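You operate a simulated robot arm through the tools that you are given. There is no shell and no other tool.

You run a simulated robot arm. Do the job below in one go: nothing can be reset, and whatever is moved stays where it is left.

JOB
Slide the tofu back, then wipe the counter and the hinged lid.
Fine: push the bowl its own width further in, wipe up every spill, put the cloth back; leave the other bowls where they are.

It is judged by the outcome, as a careful person would: the job done as asked, and still so three seconds after it is handed in. It fails if anything else is knocked over, pushed out of place, dropped, spilled or broken. Lids that push on must go on centred and level and be pressed home; caps that screw on are set level and turned clockwise until they are tight. Flat cloth is picked up by pressing the open fingertips on it (5 to 10 N) and closing them slowly along it; thin cloth reads only 2 to 8 mm in the jaws.

ROBOT AND FRAMES
A 6-joint arm with a two-finger gripper, fixed in place. Base frame: the origin is at the foot of the arm, x ahead of it, y to its left, z up; the work surface is at about z = 0.85. Readings come in m, degrees, newtons and seconds.
With the tool pointing down near the work surface it reaches from about 0.38 to 0.86 m from the base axis. Its first joint turns from -166.0 to 166.0 degrees. Payload 2.45 kg.
The TCP is the grasp point between the finger pads, 0.02 m short of the fingertips. In the tool frame z runs along the fingers and y along their closing line. Largest opening 0.14 m; the body of the gripper starts 0.168 m behind the TCP.
Orientation is that of the tool frame in the base frame, as a unit quaternion [w, x, y, z]. With the fingers straight down and closing along the base's y, the tool's x points along the base's -x, its y along +y and its z along -z.

CONTROLS
- The arm moves only by the tool nudge_tool. Its argument "deltas" is a list of rows, each a list of 7 numbers: the shift along the tool's x, y, z in m, then the turn, a rotation vector about the tool's x, y, z in rad, then the finger opening in m, from 0 to 0.14. In form: [[tx, ty, tz, rx, ry, rz, claw], ...]. A call has 1 to 20 rows; each row shifts and turns the commanded pose from where the row before left it, along the tool's axes as they then stand. Each row takes 0.2 s and may step no farther than 0.05 m and 8.6 degrees from the row before; otherwise, or with a gripper value out of range, the whole call is refused. A pose out of reach is approached as far as the arm can. The call stops where the force on the tool passes 80 N (or 10 N more than at its start, if that is more) or the arm is blocked; 0.2 s more then pass. Each finger travels about 0.045 m/s and halts on what it meets, pressing with about 42 N; the grip force reading is that of the motor and also rises with nothing between the fingers. The clock runs only during rows and for 0.2 s after the last one: add rows that do not move to give the fingers time. The reply holds the time, the measured pose of the TCP, the force on the tool along the base axes, the opening and the grip force, in the units named above and with some noise, with the torque about the TCP (base axes, N m) and any sound that the robot's microphone picked up, and new pictures: "show" is both (left out), scene, wrist or none.
- Cameras (640 x 400 px; columns grow to the right, rows downward): "scene" is fixed at [0.3931, -0.6504, 1.4029]; the picture's right is [0.85, 0.53, 0.00], its down [0.52, -0.83, -0.21] and it looks along [-0.11, 0.18, -0.98] (base axes); focal length 222 px, centre (320, 200). "wrist" rides on the gripper at [0.078, 0.011, -0.209] in the tool frame; the picture's right is [-0.14, 0.99, 0.00], its down [-0.92, -0.13, -0.37] and it looks along [-0.36, -0.05, 0.93] (tool axes); focal length 280 px, centre (320, 200). There is no depth. A picture from a camera that has moved, and an enlarged one, comes with that camera's place and axes in the base frame and with its lens. The place of the scene camera against the robot may be out by one fixed shift of up to 0.012 m in any direction.
- raise_lower(by): slides the trunk up (or, below 0, down) by that many m; the arm rides with it, the base frame stays. It gives what a move gives, with no picture.
- close_up(camera, box): a new picture of the part [left, top, right, bottom] of that camera's present view, enlarged. The clock stands still meanwhile.
- job_done(): hands the job in; it is judged then, once.

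Nothing tells you positions but the pictures and the camera data. Unless the task says otherwise, let go and move clear before handing in.

The tools are called after ">>>" as a command line: name --pt "numbers of a row" for each row, then --argument value for the rest, lists and objects as JSON in quotes. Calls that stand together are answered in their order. nudge_tool: Moves the arm, as the interface text tells. Its arguments: {"type":"object","properties":{"deltas":{"type":"array","items":{"type":"array","items":{"type":"number"}}},"show":{"type":"string","enum":["both","scene","wrist","none"]}},"required":["deltas"]} The other tools are called the same way: raise_lower (by) slides the trunk up or down; close_up (camera, box) takes an enlarged picture of a part of a camera's view; job_done () hands the job in.

At the start:

```text
t: 0.0
tcp_pos: [0.172, -0.647, 1.0683]
tcp_rot: [0.0, 0.0, 1.0, 0.001]
wrist_force: [0.0, 0.6, 0.3]
moment: [-0.02, -0.03, 0.01]
gripper_width: 0.1401
gripper_force: 0.1
trunk travel left (down, up): [-0.1, 0.13]
```

scene: 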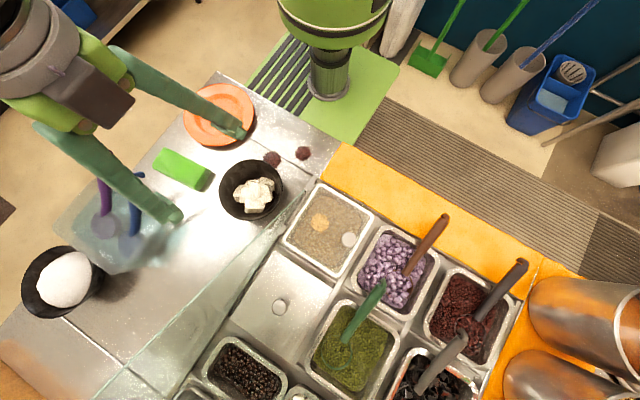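
wrist: 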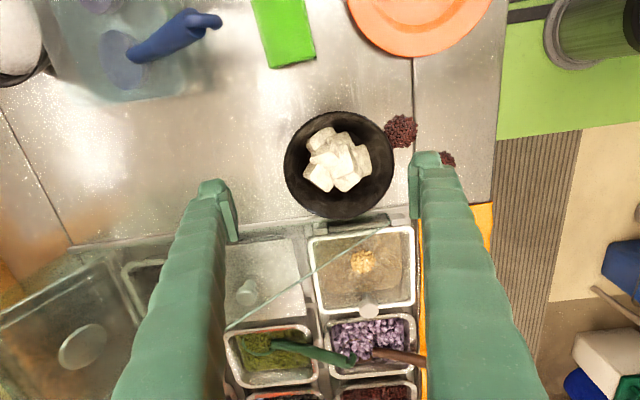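

I see a prep counter with a black bowl of tofu, a green folded cloth or sponge, an orange plate, a bowl of white stuff, and some dark red spills near the tofu. I'll look closer before moving.

>>> close_up --camera "scene" --box '[140, 70, 380, 220]'

>>> close_up --camera "scene" --box '[200, 180, 400, 400]'

>>> close_up --camera "scene" --box '[0, 140, 240, 400]'

>>> close_up --camera "wrist" --box '[200, 0, 520, 200]'

>>> close_up --camera "wrist" --box '[0, 0, 320, 200]'

>>> close_up --camera "wrist" --box '[180, 200, 500, 400]'

```text
2.67 times, centred on (260, 145) of scene
camera zoom: at [0.3931, -0.6504, 1.4029], right [0.85, 0.53, 0.0], down [0.52, -0.83, -0.21], along [-0.11, 0.18, -0.98], focal length 593 px, centre (480, 347)
```

zoom: 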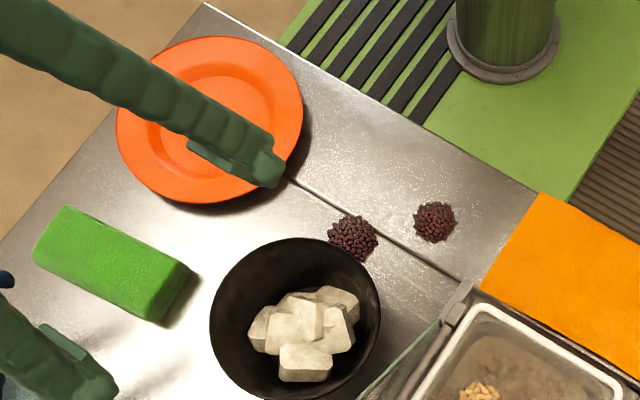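

```text
1.82 times, centred on (300, 290) of scene
camera zoom: at [0.3931, -0.6504, 1.4029], right [0.85, 0.53, 0.0], down [0.52, -0.83, -0.21], along [-0.11, 0.18, -0.98], focal length 404 px, centre (356, 36)
```

zoom: 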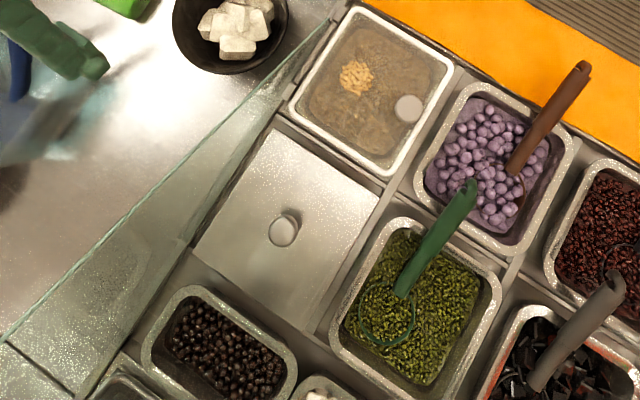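

```text
1.54 times, centred on (120, 270) of scene
camera zoom: at [0.3931, -0.6504, 1.4029], right [0.85, 0.53, 0.0], down [0.52, -0.83, -0.21], along [-0.11, 0.18, -0.98], focal length 342 px, centre (628, 92)
```

zoom: 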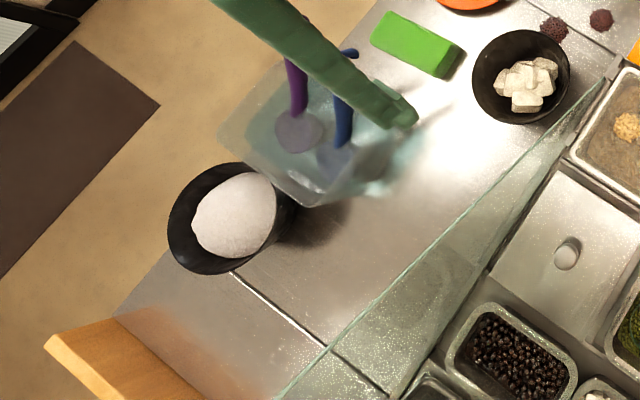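

```text
2.00 times, centred on (360, 100) of wrist
camera zoom: at [0.0944, -0.6359, 1.2778], right [0.14, 0.99, 0.0], down [0.92, -0.13, 0.37], along [0.36, -0.05, -0.93], focal length 561 px, centre (240, 400)
```

zoom: 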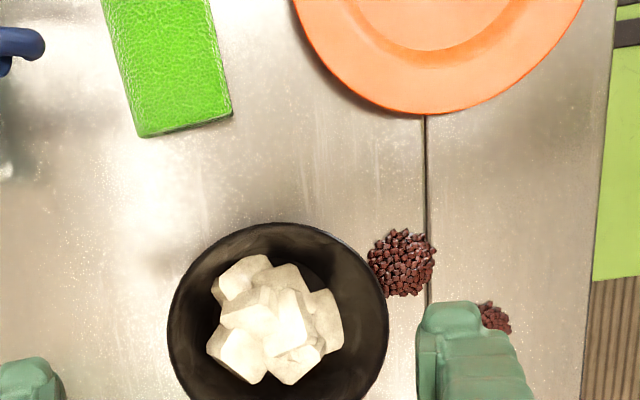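

```text
2.00 times, centred on (160, 100) of wrist
camera zoom: at [0.0944, -0.6359, 1.2778], right [0.14, 0.99, 0.0], down [0.92, -0.13, 0.37], along [0.36, -0.05, -0.93], focal length 561 px, centre (640, 400)
```

zoom: 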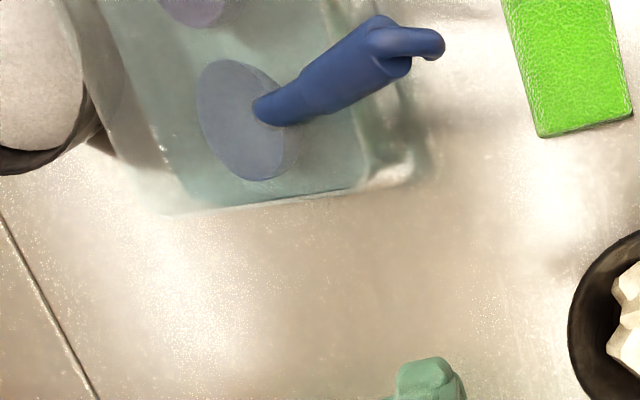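

```text
2.00 times, centred on (340, 300) of wrist
camera zoom: at [0.0944, -0.6359, 1.2778], right [0.14, 0.99, 0.0], down [0.92, -0.13, 0.37], along [0.36, -0.05, -0.93], focal length 561 px, centre (280, 0)
```

zoom: 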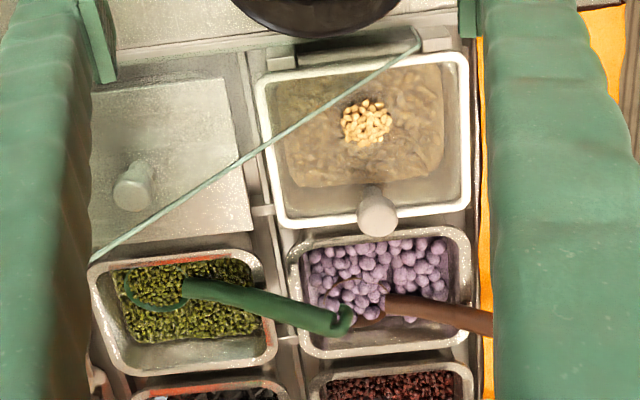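

The bowl of tofu is at about (0.19, -0.62), with two red spills on the counter at (0.166, -0.523) and (0.22, -0.46). There is a peanut spill on the clear hinged lid near (0.363, -0.60), the green folded cloth is at about (-0.005, -0.668), and a glass end panel stands at x≈0.305. "Further in" should mean -y, away from the worker's edge. I'll move to the +y side of the bowl, turn the gripper 90° and look.

>>> nudge_tool --pt "-0.006 0.037 0 0 0 0 0.12" --pt "-0.006 0.037 0 0 0 0 0.11" --pt "-0.006 0.037 0 0 0 0 0.1" --pt "0 0.036 0 0 0 0 0.1" --pt "0 0 0 0 0 0.1428 0.1" --pt "0 0 0 0 0 0.1428 0.1" --pt "0 0 0 0 0 0.1428 0.1" --pt "0 0 0 0 0 0.1428 0.1" --pt "0 0 0 0 0 0.1428 0.1" --pt "0 0 0 0 0 0.1428 0.1" --pt "0 0 0 0 0 0.1428 0.1" --pt "0 0 0 0 0 0.1428 0.1" --pt "0 0 0 0 0 0.1428 0.1" --pt "0 0 0 0 0 0.1428 0.1" --pt "0 0 0 0 0 0.1428 0.1"

```text
t: 3.2
tcp_pos: [0.1906, -0.501, 1.068]
tcp_rot: [0.0, 0.708, 0.707, 0.0]
wrist_force: [-0.1, 0.5, 1.1]
moment: [-0.01, -0.02, 0.01]
gripper_width: 0.1001
gripper_force: 0.0
trunk travel left (down, up): [-0.1, 0.13]
camera wrist: at [0.2008, -0.4224, 1.2774], right [0.99, -0.14, 0.0], down [-0.13, -0.92, 0.37], along [-0.05, -0.36, -0.93], focal length 280 px, centre (320, 200)
```

scene: 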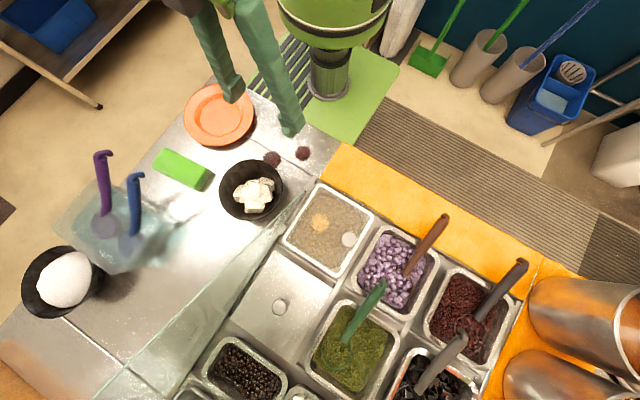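
wrist: 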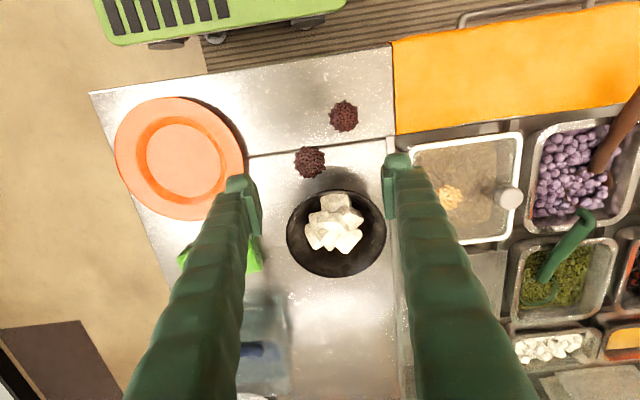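

The whole counter is visible now. I'll zoom in on the bowl, the spoons and the lid.

>>> close_up --camera "wrist" --box '[260, 80, 420, 300]'

>>> close_up --camera "wrist" --box '[380, 100, 560, 260]'

>>> close_up --camera "scene" --box '[20, 130, 240, 330]'

>>> close_up --camera "scene" --box '[200, 130, 400, 290]'

>>> close_up --camera "scene" --box '[80, 230, 340, 400]'

```text
1.82 times, centred on (340, 190) of wrist
camera zoom: at [0.2008, -0.4224, 1.2774], right [0.99, -0.14, 0.0], down [-0.13, -0.92, 0.37], along [-0.05, -0.36, -0.93], focal length 510 px, centre (284, 218)
```

zoom: 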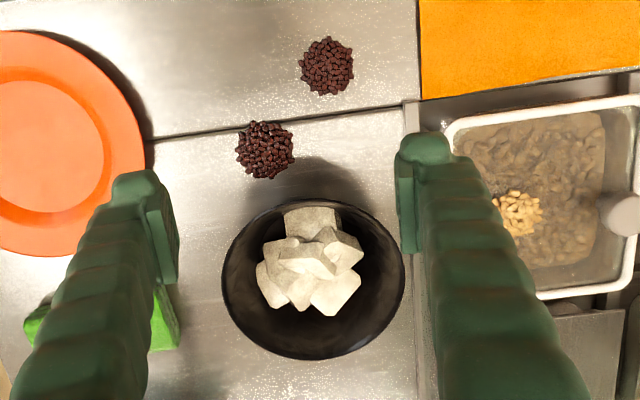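

```text
2.50 times, centred on (470, 180) of wrist
camera zoom: at [0.2008, -0.4224, 1.2774], right [0.99, -0.14, 0.0], down [-0.13, -0.92, 0.37], along [-0.05, -0.36, -0.93], focal length 701 px, centre (-55, 250)
```

zoom: 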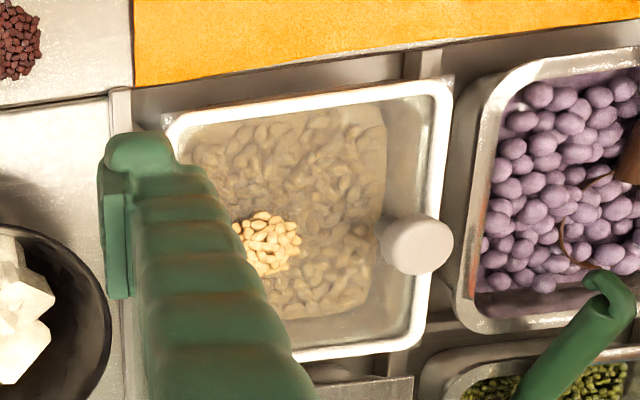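

```text
2.00 times, centred on (130, 230) of scene
camera zoom: at [0.3931, -0.6504, 1.4029], right [0.85, 0.53, 0.0], down [0.52, -0.83, -0.21], along [-0.11, 0.18, -0.98], focal length 445 px, centre (700, 140)
```

zoom: 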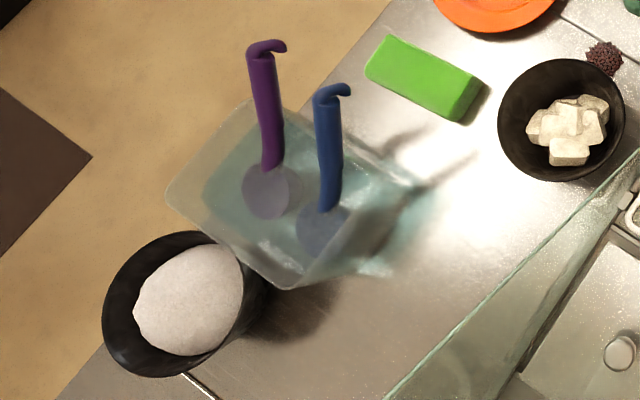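

```text
2.50 times, centred on (300, 210) of scene
camera zoom: at [0.3931, -0.6504, 1.4029], right [0.85, 0.53, 0.0], down [0.52, -0.83, -0.21], along [-0.11, 0.18, -0.98], focal length 556 px, centre (370, 175)
```

zoom: 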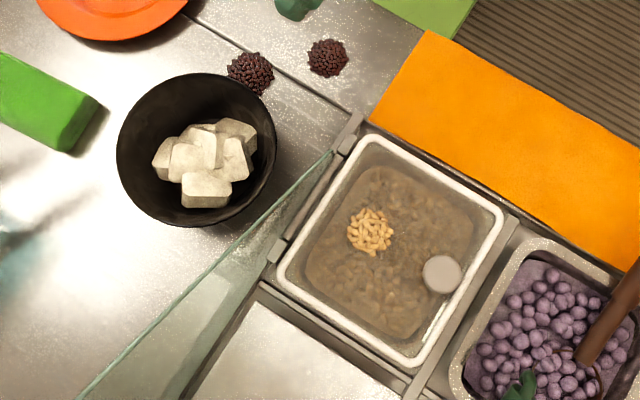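

```text
2.35 times, centred on (210, 315) of scene
camera zoom: at [0.3931, -0.6504, 1.4029], right [0.85, 0.53, 0.0], down [0.52, -0.83, -0.21], along [-0.11, 0.18, -0.98], focal length 523 px, centre (579, -71)
```

zoom: 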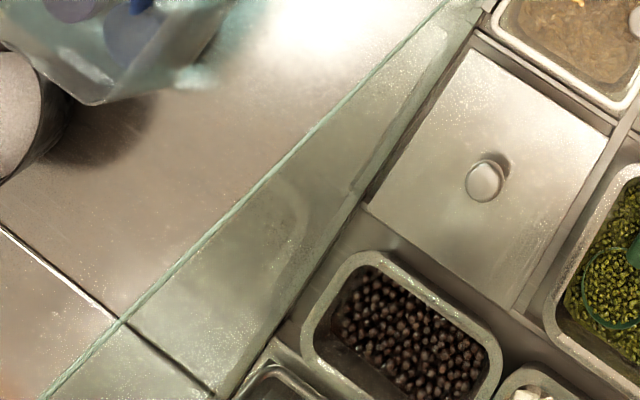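

The bowl rim is about 0.15 m across, centred at about (0.195, -0.623) with its top at z≈0.905. I'll lower open fingers so they straddle it from the +y side, clear of the spills.

>>> nudge_tool --pt "0 0.0045 0.03 0 0 0 0.112" --pt "0 0 0.036 0 0 0 0.112" --pt "0 0 0.036 0 0 0 0.112" --pt "0 0 0.036 0 0 0 0.112" --pt "0 0 0.036 0 0 0 0.112" --pt "-0.02 0 0 0 0 0 0.112" --pt "-0.015 0 0 0 0 0 0.112"

```text
t: 4.8
tcp_pos: [0.1924, -0.5357, 0.8941]
tcp_rot: [0.0, 0.707, 0.707, 0.0]
wrist_force: [0.2, 1.3, 1.3]
moment: [0.01, -0.02, -0.06]
gripper_width: 0.1119
gripper_force: 0.1
trunk travel left (down, up): [-0.1, 0.13]
camera wrist: at [0.2039, -0.4588, 1.1032], right [0.99, -0.14, 0.0], down [-0.13, -0.92, 0.37], along [-0.05, -0.36, -0.93], focal length 280 px, centre (320, 200)
```

scene: 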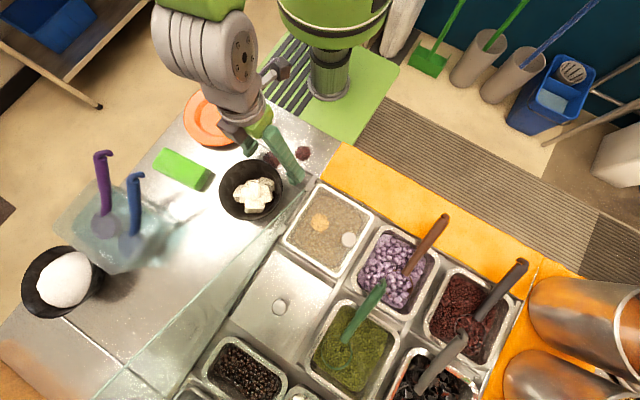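
wrist: 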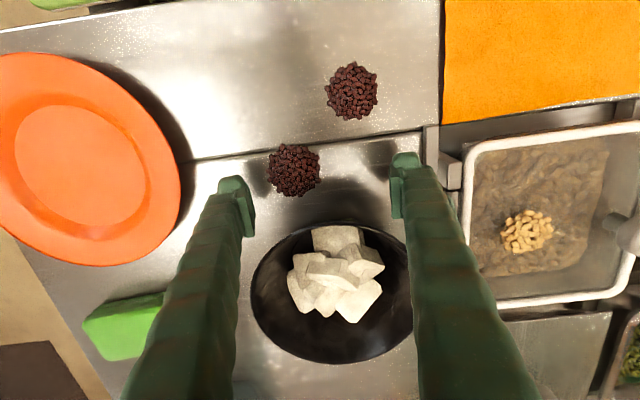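

The bowl is centred between the fingers, so I'll push it slowly toward -y.

>>> nudge_tool --pt "-0.01 0 0 0 0 0 0.112" --pt "-0.005 0 0 0 0 0 0.112" --pt "-0.005 0 0 0 0 0 0.112" --pt "-0.005 0 0 0 0 0 0.112" --pt "-0.005 0 0 0 0 0 0.112" --pt "-0.005 0 0 0 0 0 0.112"

```text
t: 6.2
tcp_pos: [0.194, -0.5704, 0.8936]
tcp_rot: [-0.001, 0.707, 0.707, 0.0]
wrist_force: [0.1, -0.2, 0.2]
moment: [0.01, 0.0, 0.07]
gripper_width: 0.1126
gripper_force: 0.2
trunk travel left (down, up): [-0.1, 0.13]
camera wrist: at [0.2058, -0.4928, 1.104], right [0.99, -0.14, 0.0], down [-0.13, -0.92, 0.37], along [-0.05, -0.37, -0.93], focal length 280 px, centre (320, 200)
```

scene: 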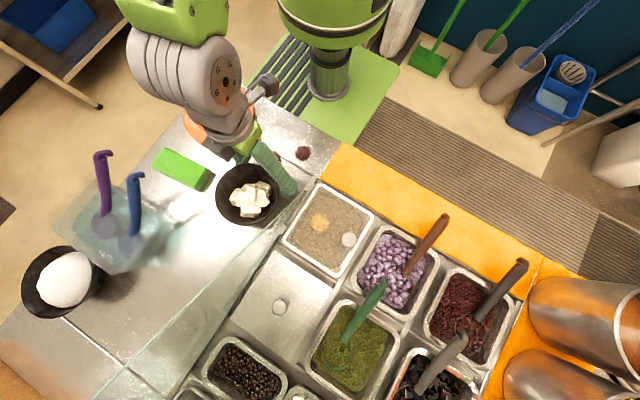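
wrist: 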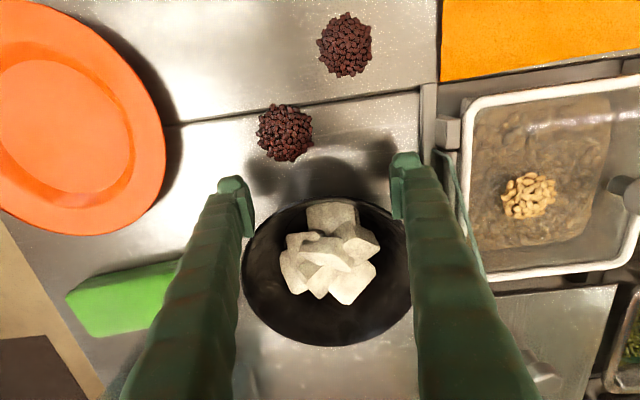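

The bowl is sliding straight and the glass panel (x≈0.305) stays about 4 cm clear of the gripper. I'll continue the push.

>>> nudge_tool --pt "-0.01 0 0 0 0 0 0.112" --pt "-0.01 0 0 0 0 0 0.112" --pt "-0.01 0 0 0 0 0 0.112" --pt "-0.01 0 0 0 0 0 0.112" --pt "-0.01 0 0 0 0 0 0.112" --pt "-0.01 0 0 0 0 0 0.112" --pt "-0.01 0 0 0 0 0 0.112" --pt "-0.01 0 0 0 0 0 0.112" --pt "-0.01 0 0 0 0 0 0.112" --pt "-0.01 0 0 0 0 0 0.112" --pt "-0.01 0 0 0 0 0 0.112" --pt "-0.01 0 0 0 0 0 0.112"

```text
t: 8.8
tcp_pos: [0.1967, -0.69, 0.8971]
tcp_rot: [0.0, 0.707, 0.707, 0.001]
wrist_force: [-0.5, -0.6, -0.3]
moment: [-0.02, -0.02, -0.01]
gripper_width: 0.1128
gripper_force: 0.2
trunk travel left (down, up): [-0.1, 0.13]
camera wrist: at [0.2065, -0.6124, 1.1053], right [0.99, -0.14, 0.0], down [-0.13, -0.92, 0.37], along [-0.05, -0.37, -0.93], focal length 280 px, centre (320, 200)
```

scene: 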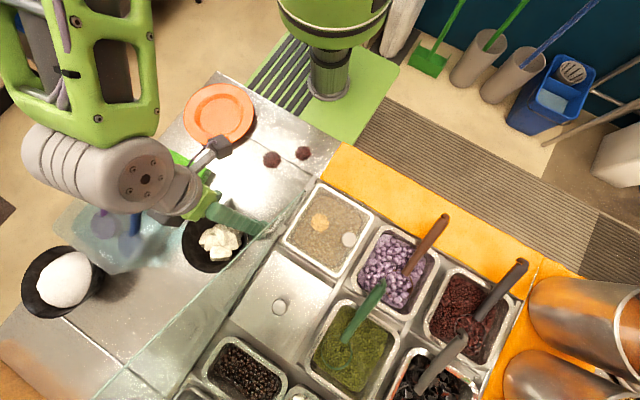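
wrist: 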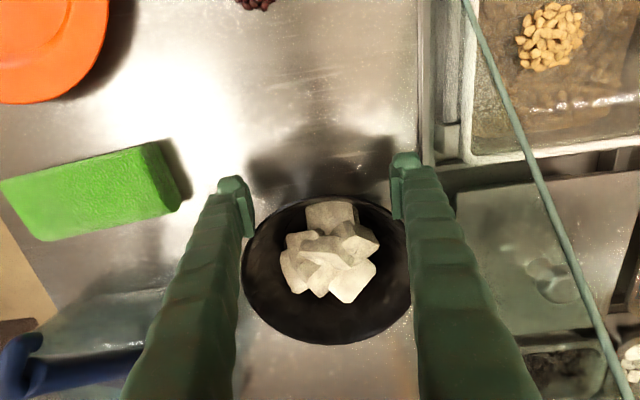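

The bowl centre is now at about y=-0.758. I need about 14 mm more, then I'll back off.

>>> nudge_tool --pt "-0.005 0 0 0 0 0 0.112" --pt "-0.005 0 0 0 0 0 0.112" --pt "-0.004 0 0 0 0 0 0.112" --pt "0 0 0 0 0 0 0.112" --pt "0.02 0 0 0 0 0 0.112" --pt "0.03 0 0 0 0 0 0.112" --pt "0.02 0 -0.04 0 0 0 0.112" --pt "0.0 0 -0.05 0 0 0 0.112" --pt "0.0 0 -0.05 0 0 0 0.112" --pt "0.0 0 -0.05 0 0 0 0.112"

```text
t: 11.0
tcp_pos: [0.1923, -0.6326, 1.0853]
tcp_rot: [0.0, 0.707, 0.707, 0.0]
wrist_force: [0.4, 0.1, -0.3]
moment: [-0.04, 0.01, 0.02]
gripper_width: 0.1118
gripper_force: 0.0
trunk travel left (down, up): [-0.1, 0.13]
camera wrist: at [0.2048, -0.5547, 1.2944], right [0.99, -0.14, 0.0], down [-0.13, -0.92, 0.37], along [-0.05, -0.37, -0.93], focal length 280 px, centre (320, 200)
```

scene: 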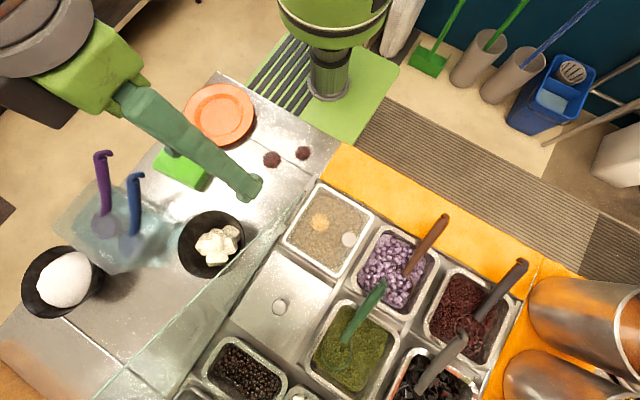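
wrist: 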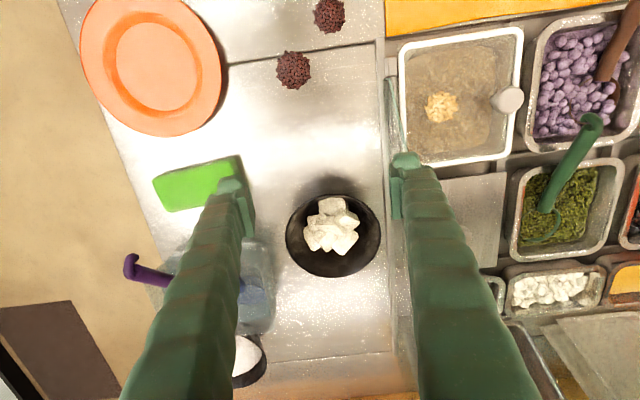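

The bowl has been slid in. I'll check its displacement and look at the cloth and spoon geometry.

>>> close_up --camera "scene" --box '[150, 130, 310, 290]'

>>> close_up --camera "wrist" --box '[100, 130, 400, 390]'

>>> close_up --camera "wrist" --box '[370, 10, 550, 180]'

```text
2.50 times, centred on (230, 210) of scene
camera zoom: at [0.3931, -0.6504, 1.4029], right [0.85, 0.53, 0.0], down [0.52, -0.83, -0.21], along [-0.11, 0.18, -0.98], focal length 556 px, centre (545, 175)
```

zoom: 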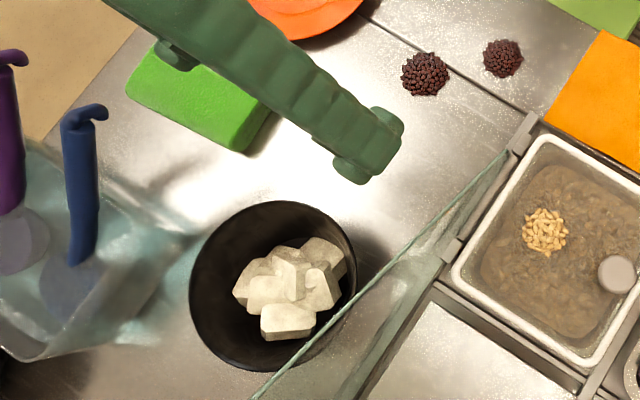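

```text
1.54 times, centred on (250, 260) of wrist
camera zoom: at [0.2048, -0.5547, 1.2944], right [0.99, -0.14, 0.0], down [-0.13, -0.92, 0.37], along [-0.05, -0.37, -0.93], focal length 431 px, centre (428, 108)
```

zoom: 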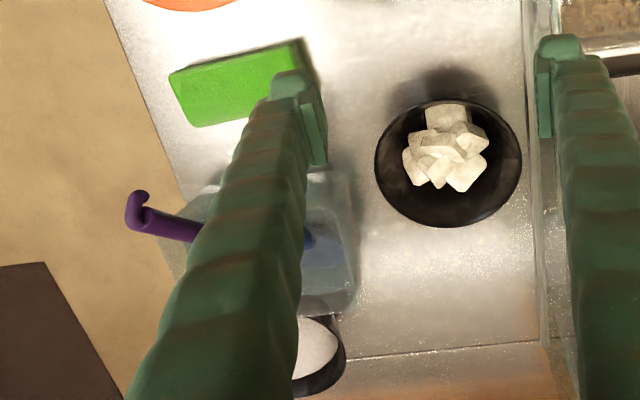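

```text
2.35 times, centred on (460, 95) of wrist
camera zoom: at [0.2048, -0.5547, 1.2944], right [0.99, -0.14, 0.0], down [-0.13, -0.92, 0.37], along [-0.05, -0.37, -0.93], focal length 660 px, centre (-9, 447)
```

zoom: 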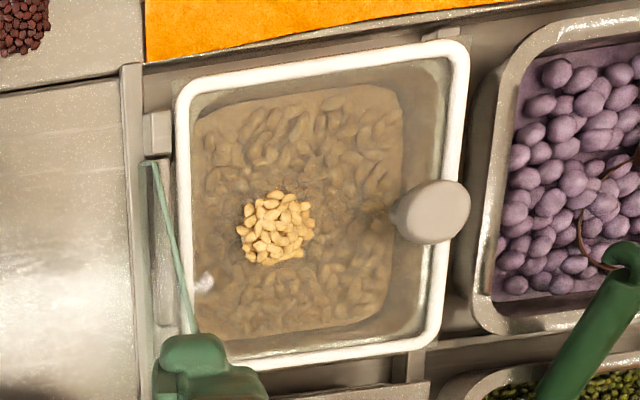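

The bowl moved about 0.148 m, roughly its own width. The spoon hooks overhang the cloth's -y side, so gripping it there is risky. I'll nudge the cloth along +x from its far end with closed fingers first, then grip it in the open. I'm moving high over to its -x end.

>>> nudge_tool --pt "0 -0.0432 -0.01 0 0 0 0.0" --pt "0 -0.0432 -0.01 0 0 0 0.0" --pt "-0.006 -0.0432 0 0 0 0 0.0" --pt "-0.007 -0.0432 0 0 0 0 0.0" --pt "-0.007 -0.0432 0 0 0 0 0.0" --pt "-0.007 -0.0432 0 0 0 0 0.0" --pt "-0.007 -0.0432 0 0 0 0 0.0" --pt "0 0 0 0 0 0 0"

```text
t: 12.8
tcp_pos: [-0.1065, -0.6667, 1.1034]
tcp_rot: [0.0, 0.708, 0.707, -0.001]
wrist_force: [0.1, 0.4, -0.3]
moment: [-0.05, 0.01, 0.0]
gripper_width: 0.0002
gripper_force: 29.5
trunk travel left (down, up): [-0.1, 0.13]
camera wrist: at [-0.0956, -0.589, 1.3134], right [0.99, -0.14, 0.0], down [-0.13, -0.92, 0.37], along [-0.05, -0.37, -0.93], focal length 280 px, centre (320, 200)
```

scene: 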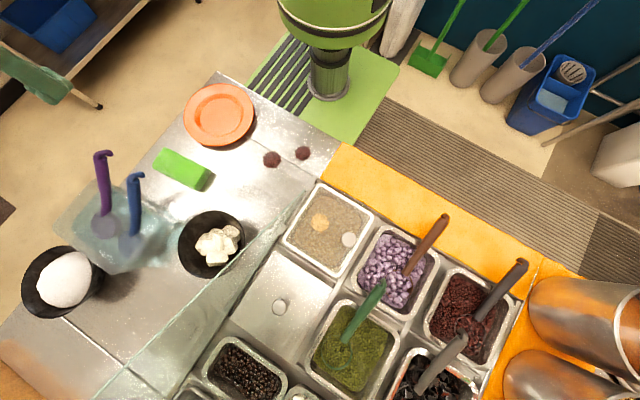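
wrist: 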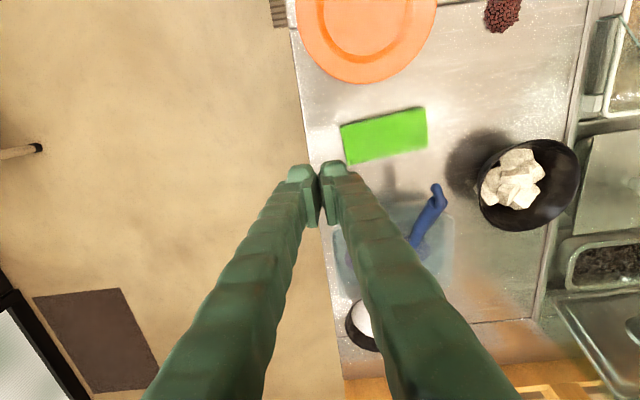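

>>> close_up --camera "wrist" --box '[280, 80, 480, 280]'

>>> close_up --camera "scene" --box '[80, 130, 240, 260]'

```text
2.00 times, centred on (380, 180) of wrist
camera zoom: at [-0.0956, -0.589, 1.3134], right [0.99, -0.14, 0.0], down [-0.13, -0.92, 0.37], along [-0.05, -0.37, -0.93], focal length 561 px, centre (200, 240)
```

zoom: 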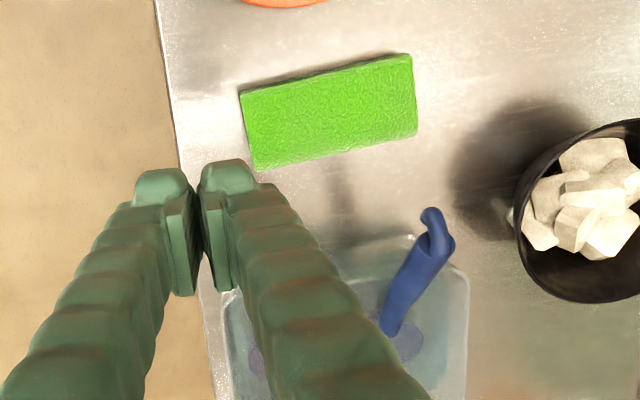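

```text
3.08 times, centred on (160, 195) of scene
camera zoom: at [0.3931, -0.6504, 1.4029], right [0.85, 0.53, 0.0], down [0.52, -0.83, -0.21], along [-0.11, 0.18, -0.98], focal length 684 px, centre (812, 215)
```

zoom: 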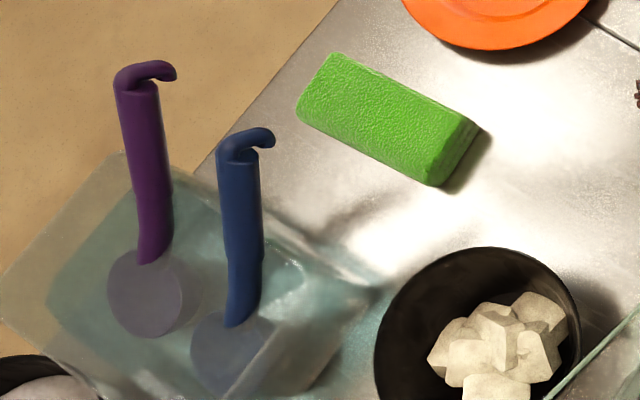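

The cloth spans about x -0.071..0.06 and y -0.705..-0.64, tilted about 4.8°. I'll align with it and go down behind its -x end.

>>> nudge_tool --pt "-0.0076 0 0 0 0 -0.084 0" --pt "0 0 0.045 0 0 0 0" --pt "0 0 0.045 0 0 0 0" --pt "0 0 0.045 0 0 0 0" --pt "0 0 0.045 0 0 0 0" --pt "0 0 0.042 0 0 0 0"

```text
t: 14.2
tcp_pos: [-0.1026, -0.6741, 0.8803]
tcp_rot: [0.0, 0.677, 0.736, 0.0]
wrist_force: [-0.2, -0.7, -0.3]
moment: [0.04, 0.01, -0.01]
gripper_width: 0.0
gripper_force: 29.2
trunk travel left (down, up): [-0.1, 0.13]
camera wrist: at [-0.0979, -0.5967, 1.09], right [1.0, -0.05, 0.0], down [-0.05, -0.93, 0.37], along [-0.02, -0.37, -0.93], focal length 280 px, centre (320, 200)
```

scene: 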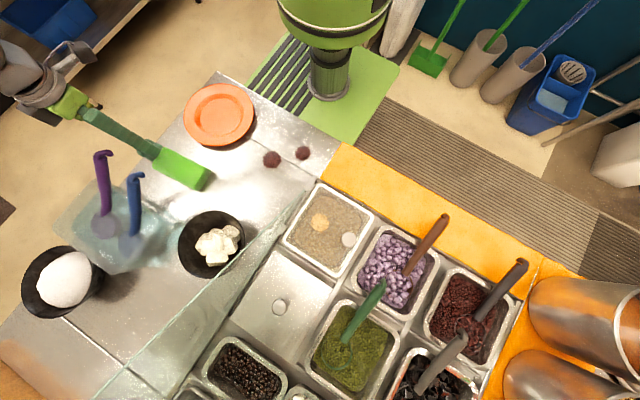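
wrist: 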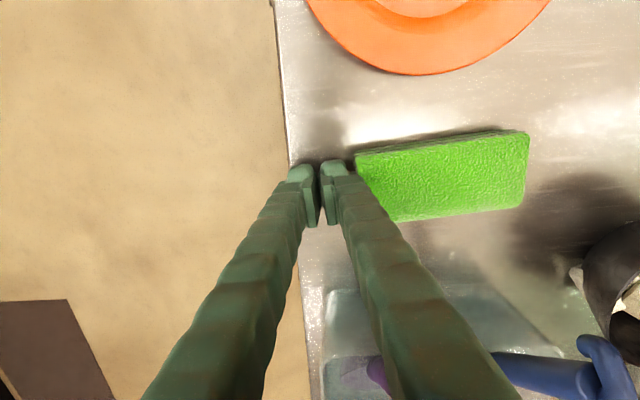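

I'm behind the cloth's end and clear of the hooks, so I'll push it along its own axis by about 8 cm.

>>> nudge_tool --pt "0 0.01 0 0 0 0 0" --pt "0 0.01 0 0 0 0 0" --pt "0 0.01 0 0 0 0 0" --pt "0 0.01 0 0 0 0 0" --pt "0 0.01 0 0 0 0 0"

```text
t: 15.4
tcp_pos: [-0.0562, -0.6722, 0.8835]
tcp_rot: [0.0, 0.677, 0.736, -0.001]
wrist_force: [0.0, 0.2, 0.2]
moment: [0.04, 0.02, 0.02]
gripper_width: 0.0001
gripper_force: 29.5
trunk travel left (down, up): [-0.1, 0.13]
camera wrist: at [-0.0518, -0.5927, 1.0926], right [1.0, -0.05, 0.0], down [-0.05, -0.93, 0.37], along [-0.02, -0.37, -0.93], focal length 280 px, centre (320, 200)
```

scene: 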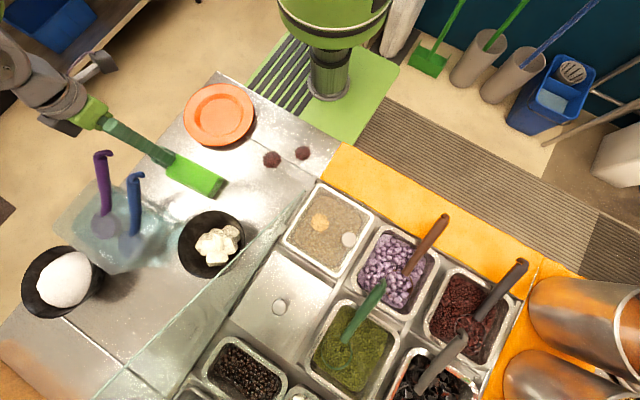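
wrist: 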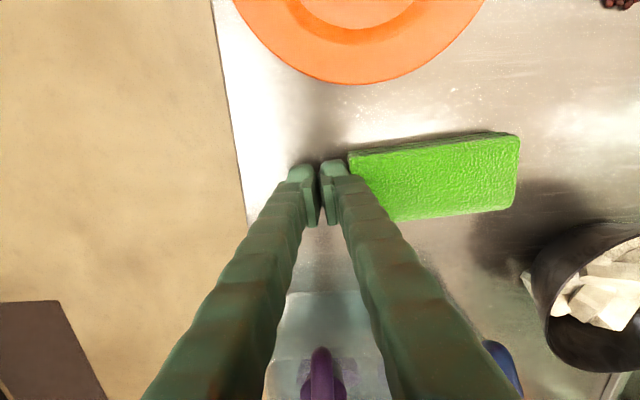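

The cloth is sliding cleanly. I'll push the remaining 5 cm.

>>> nudge_tool --pt "0 0.01 0 0 0 0 0" --pt "0 0.01 0 0 0 0 0" --pt "0 0.01 0 0 0 0 0" --pt "0 0.01 0 0 0 0 0" --pt "0 0.01 0 0 0 0 0" --pt "0 0 0 0 0 0 0" --pt "0 -0.02 0 0 0 0 0" --pt "0 -0.01 -0.04 0 0 0 0" --pt "0 0 -0.05 0 0 0 0.02" --pt "0 0 -0.05 0 0 0 0.04" --pt "0 0 -0.05 0 0 0 0.06"

```text
t: 17.8
tcp_pos: [-0.0351, -0.6664, 1.076]
tcp_rot: [0.001, 0.677, 0.736, -0.001]
wrist_force: [0.4, -1.1, -0.2]
moment: [0.0, 0.02, -0.01]
gripper_width: 0.0601
gripper_force: 0.1
trunk travel left (down, up): [-0.1, 0.13]
camera wrist: at [-0.0323, -0.5888, 1.2852], right [1.0, -0.05, 0.0], down [-0.05, -0.93, 0.37], along [-0.02, -0.37, -0.93], focal length 280 px, centre (320, 200)
```

scene: 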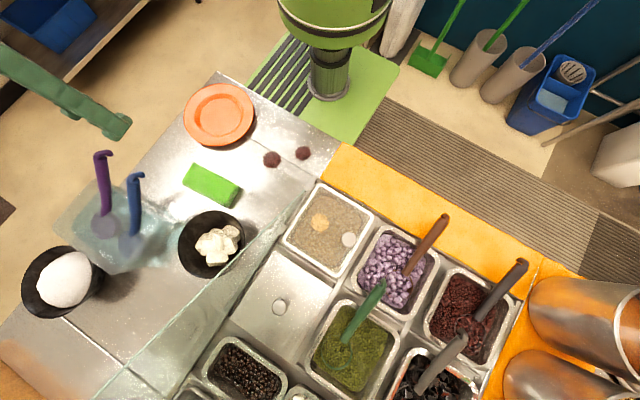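
wrist: 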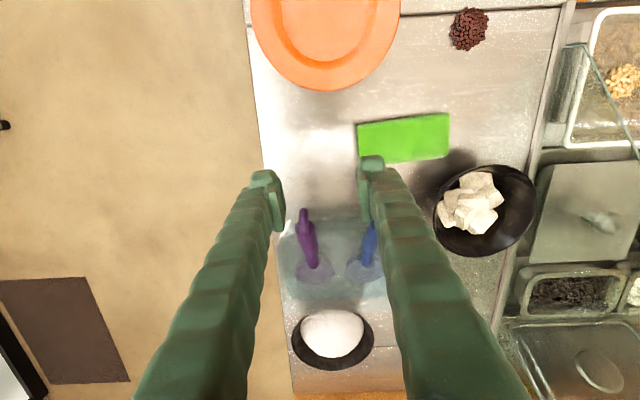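

The cloth has moved about 8 cm toward +x, clear of the spoons. I'll move above it and turn so the fingers close across it.

>>> nudge_tool --pt "-0.002 0.036 0 0 0 0 0.09" --pt "-0.002 0.036 0 0 0 0 0.09" --pt "-0.003 0.036 0 0 0 0 0.09" --pt "0 0 0 0 0 -0.1428 0.09" --pt "0 0 0 0 0 -0.1428 0.09" --pt "0 0 0 0 0 -0.1428 0.09" --pt "0 0 0 0 0 -0.1428 0.09" --pt "0 0 0 0 0 -0.1428 0.09" --pt "0 0 0 0 0 -0.1428 0.09" --pt "0 0 0 0 0 -0.1428 0.09" --pt "0 0 0 0 0 -0.1428 0.09" --pt "0 0 0 0 0 -0.1428 0.09" --pt "0 0 0 0 0 -0.1428 0.09" --pt "0 0 0 0 0 -0.1428 0.09"

>>> close_up --camera "scene" --box '[140, 130, 300, 260]'

>>> close_up --camera "wrist" --box '[200, 60, 440, 260]'

```text
t: 20.8
tcp_pos: [0.0717, -0.6676, 1.0716]
tcp_rot: [0.0, -0.043, 0.999, 0.0]
wrist_force: [0.7, 1.0, -0.3]
moment: [0.01, 0.01, 0.01]
gripper_width: 0.0899
gripper_force: 0.0
trunk travel left (down, up): [-0.1, 0.13]
camera wrist: at [-0.0084, -0.6638, 1.2811], right [0.05, 1.0, 0.0], down [0.93, -0.05, 0.37], along [0.37, -0.02, -0.93], focal length 280 px, centre (320, 200)
```

scene: 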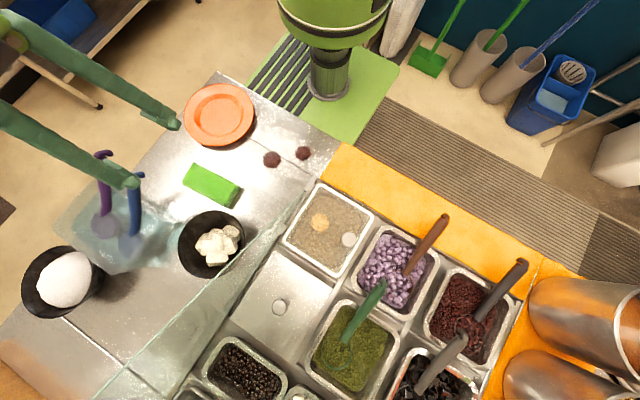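
wrist: 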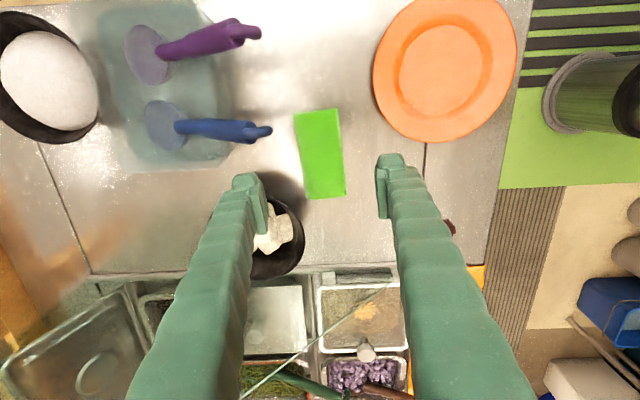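

```text
3.08 times, centred on (220, 195) of scene
camera zoom: at [0.3931, -0.6504, 1.4029], right [0.85, 0.53, 0.0], down [0.52, -0.83, -0.21], along [-0.11, 0.18, -0.98], focal length 684 px, centre (628, 215)
```

zoom: 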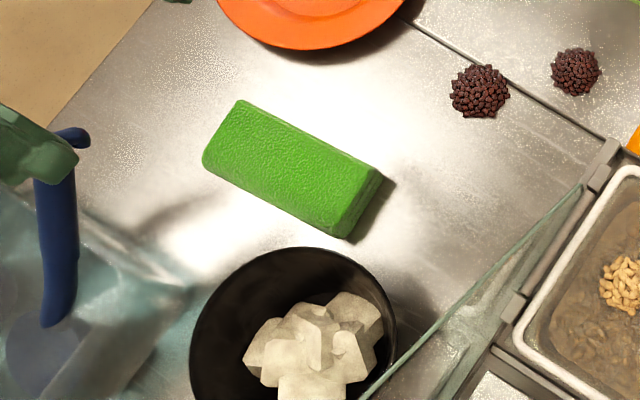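

```text
2.00 times, centred on (320, 160) of wrist
camera zoom: at [-0.0084, -0.6638, 1.2811], right [0.05, 1.0, 0.0], down [0.93, -0.05, 0.37], along [0.37, -0.02, -0.93], focal length 561 px, centre (320, 280)
```

zoom: 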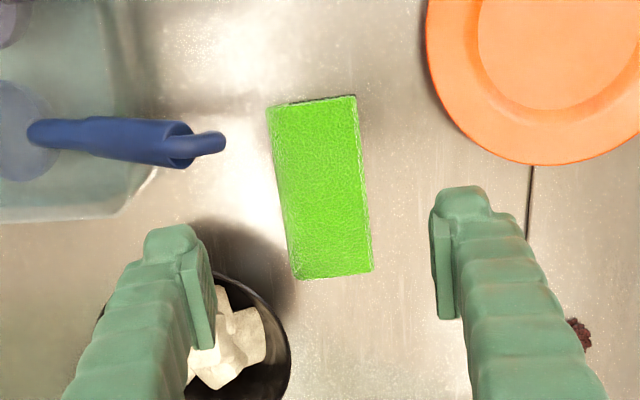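

The cloth is centred at about (0.084, -0.666) and lined up with the fingers. I'll go down over it.

>>> nudge_tool --pt "-0.012 0 0.045 0 0 0 0.09" --pt "0 0 0.045 0 0 0 0.09" --pt "0 0 0.045 0 0 0 0.09" --pt "0 0 0.03 0 0 0 0.09" --pt "0 0 0.015 0 0 0 0.09" --pt "0 0 0.013 0 0 0 0.09"

```text
t: 22.2
tcp_pos: [0.082, -0.6658, 0.8809]
tcp_rot: [0.0, -0.042, 0.999, 0.0]
wrist_force: [-0.8, 0.2, -1.1]
moment: [0.01, 0.03, -0.01]
gripper_width: 0.09
gripper_force: 0.0
trunk travel left (down, up): [-0.1, 0.13]
camera wrist: at [0.0033, -0.6624, 1.0885], right [0.05, 1.0, 0.0], down [0.93, -0.05, 0.37], along [0.37, -0.02, -0.93], focal length 280 px, centre (320, 200)
```

scene: 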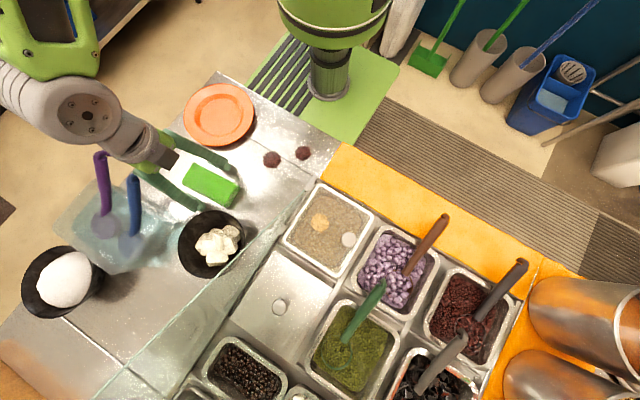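
wrist: 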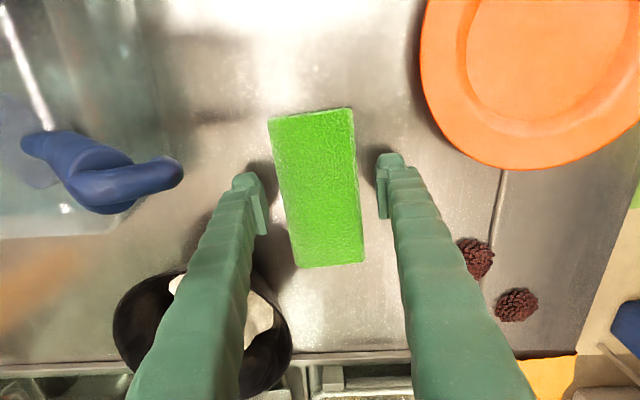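

The fingers straddle the cloth, so I'll close gently.

>>> nudge_tool --pt "0 0 0 0 0 0 0.075" --pt "0 0 0 0 0 0 0.06" --pt "0 0 0 0 0 0 0.05" --pt "0 0 0 0 0 0 0.045" --pt "0 0 0 0 0 0 0.04" --pt "0 0 0 0 0 0 0.04" --pt "0 0 0 0 0 0 0.04"

```text
t: 23.8
tcp_pos: [0.0812, -0.6659, 0.879]
tcp_rot: [0.0, -0.042, 0.999, 0.0]
wrist_force: [0.9, -0.5, 0.4]
moment: [-0.04, -0.02, -0.05]
gripper_width: 0.0638
gripper_force: 42.2
trunk travel left (down, up): [-0.1, 0.13]
camera wrist: at [0.0032, -0.6622, 1.0886], right [0.05, 1.0, 0.0], down [0.93, -0.05, 0.37], along [0.37, -0.02, -0.93], focal length 280 px, centre (320, 200)
```

scene: 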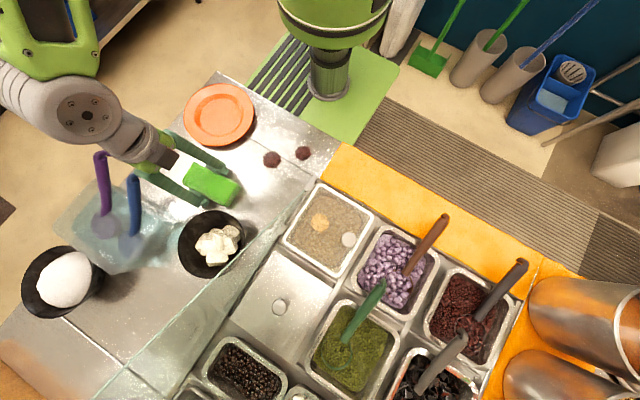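
wrist: 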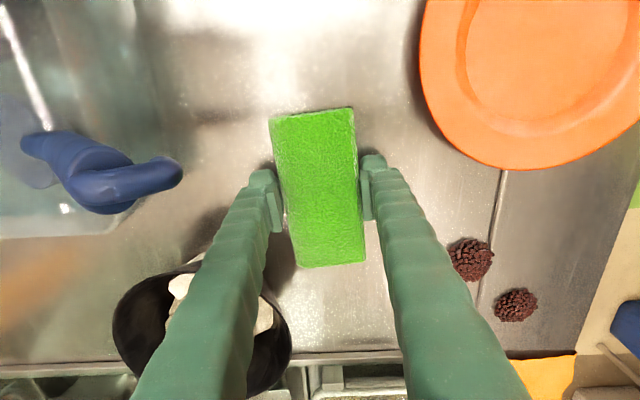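

I have the cloth, 64 mm across and held firmly with its base level with the counter. I'll lift it and turn it so its long axis lies along y, in front of the first spill.

>>> nudge_tool --pt "0 0 -0.02 0 0 0 0.04" --pt "0 0 -0.04 0 0 0 0.04" --pt "0 0 -0.02 0 0 0 0.04" --pt "-0.0303 0.0142 0 0 0 0 0.04" --pt "-0.0303 0.0142 0 0 0 0 0.04" --pt "-0.0303 0.0142 0 0 0 0 0.04" --pt "0 0 0 0 0 0.1379 0.04" --pt "0 0 0 0 0 0.1379 0.04" --pt "0 0 0 0 0 0.1379 0.04" --pt "0 0 0 0 0 0.1379 0.04" --pt "0 0 0 0 0 0.1379 0.04" --pt "0 0 0 0 0 0.1379 0.04" --pt "0 0 0 0 0 0.1379 0.04" --pt "0 0 0 0 0 0.1379 0.04" --pt "0 0 0 0 0 0.1379 0.04" --pt "0 0 0 0 0 0.1379 0.04" --pt "0 0 0 0 0 0.1379 0.04" --pt "0 0 0 0 0 0.1379 0.04"

```text
t: 27.6
tcp_pos: [0.1693, -0.6161, 0.9577]
tcp_rot: [-0.001, 0.709, 0.706, 0.0]
wrist_force: [-0.3, -0.3, 0.3]
moment: [-0.01, -0.01, -0.03]
gripper_width: 0.0634
gripper_force: 42.0
trunk travel left (down, up): [-0.1, 0.13]
camera wrist: at [0.1805, -0.5385, 1.1683], right [0.99, -0.14, 0.0], down [-0.13, -0.92, 0.37], along [-0.05, -0.36, -0.93], focal length 280 px, centre (320, 200)
```

scene: 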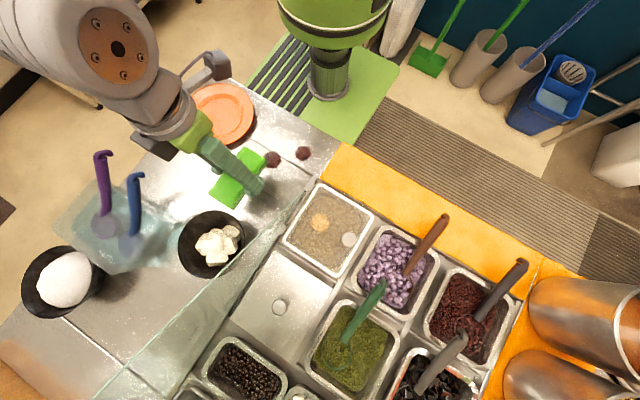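
wrist: 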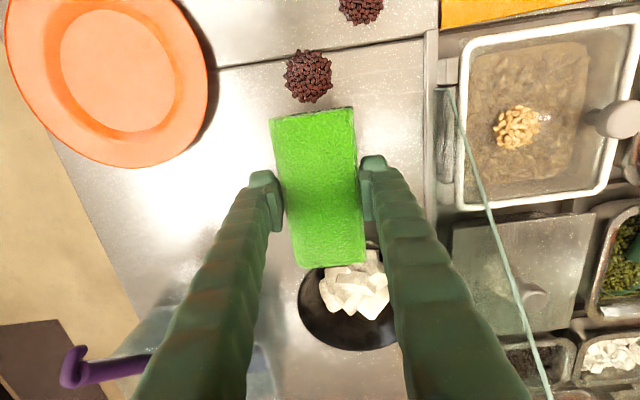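

The cloth is turned, with its front end just short of spill 1. I'll lower it to the counter.

>>> nudge_tool --pt "-0.003 0 0.03 0 0 0 0.04" --pt "0 0 0.03 0 0 0 0.04" --pt "0 0 0.014 0 0 0 0.04" --pt "0 0 0.004 0 0 0 0.04" --pt "0 0 0.002 0 0 0 0.04" --pt "0 0 0 0 0 0 0.04"

```text
t: 29.0
tcp_pos: [0.1678, -0.6192, 0.8794]
tcp_rot: [0.0, 0.707, 0.708, 0.0]
wrist_force: [-0.2, -0.7, -1.0]
moment: [0.01, -0.01, -0.03]
gripper_width: 0.0637
gripper_force: 41.8
trunk travel left (down, up): [-0.1, 0.13]
camera wrist: at [0.1801, -0.5423, 1.0892], right [0.99, -0.14, 0.0], down [-0.13, -0.92, 0.37], along [-0.05, -0.37, -0.93], focal length 280 px, centre (320, 200)
```

scene: 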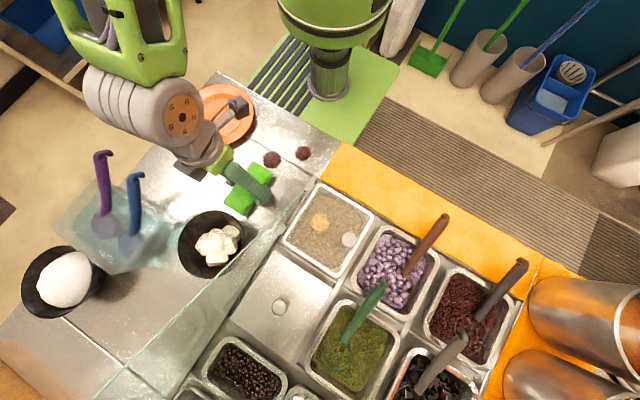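
wrist: 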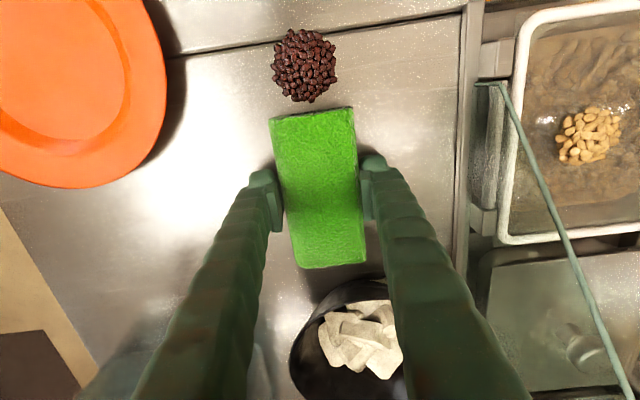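

There's no real contact yet, so I'll press down in small steps.

>>> nudge_tool --pt "0 0 0.002 0 0 0 0.04" --pt "0 0 0 0 0 0 0.04" --show "none"

```text
t: 29.6
tcp_pos: [0.1688, -0.6187, 0.8799]
tcp_rot: [0.001, 0.708, 0.707, -0.001]
wrist_force: [-0.5, 3.3, 17.3]
moment: [0.41, 0.1, -0.02]
gripper_width: 0.0636
gripper_force: 41.9
trunk travel left (down, up): [-0.1, 0.13]
```

>>> nudge_tool --pt "0 0 -0.001 0 0 0 0.04" --pt "0 0 0 0 0 0 0.04" --show "none"

```text
t: 30.2
tcp_pos: [0.1681, -0.6208, 0.8792]
tcp_rot: [0.001, 0.707, 0.707, -0.001]
wrist_force: [-2.0, 2.5, 18.9]
moment: [0.09, 0.13, -0.01]
gripper_width: 0.0636
gripper_force: 41.9
trunk travel left (down, up): [-0.1, 0.13]
```

>>> nudge_tool --pt "0 0 -0.001 0 0 0 0.04" --pt "0 0 0 0 0 0 0.04" --show "none"

```text
t: 30.8
tcp_pos: [0.169, -0.6205, 0.8781]
tcp_rot: [0.0, 0.707, 0.707, -0.001]
wrist_force: [3.9, -2.8, 10.2]
moment: [-0.12, -0.08, 0.02]
gripper_width: 0.0634
gripper_force: 41.7
trunk travel left (down, up): [-0.1, 0.13]
```

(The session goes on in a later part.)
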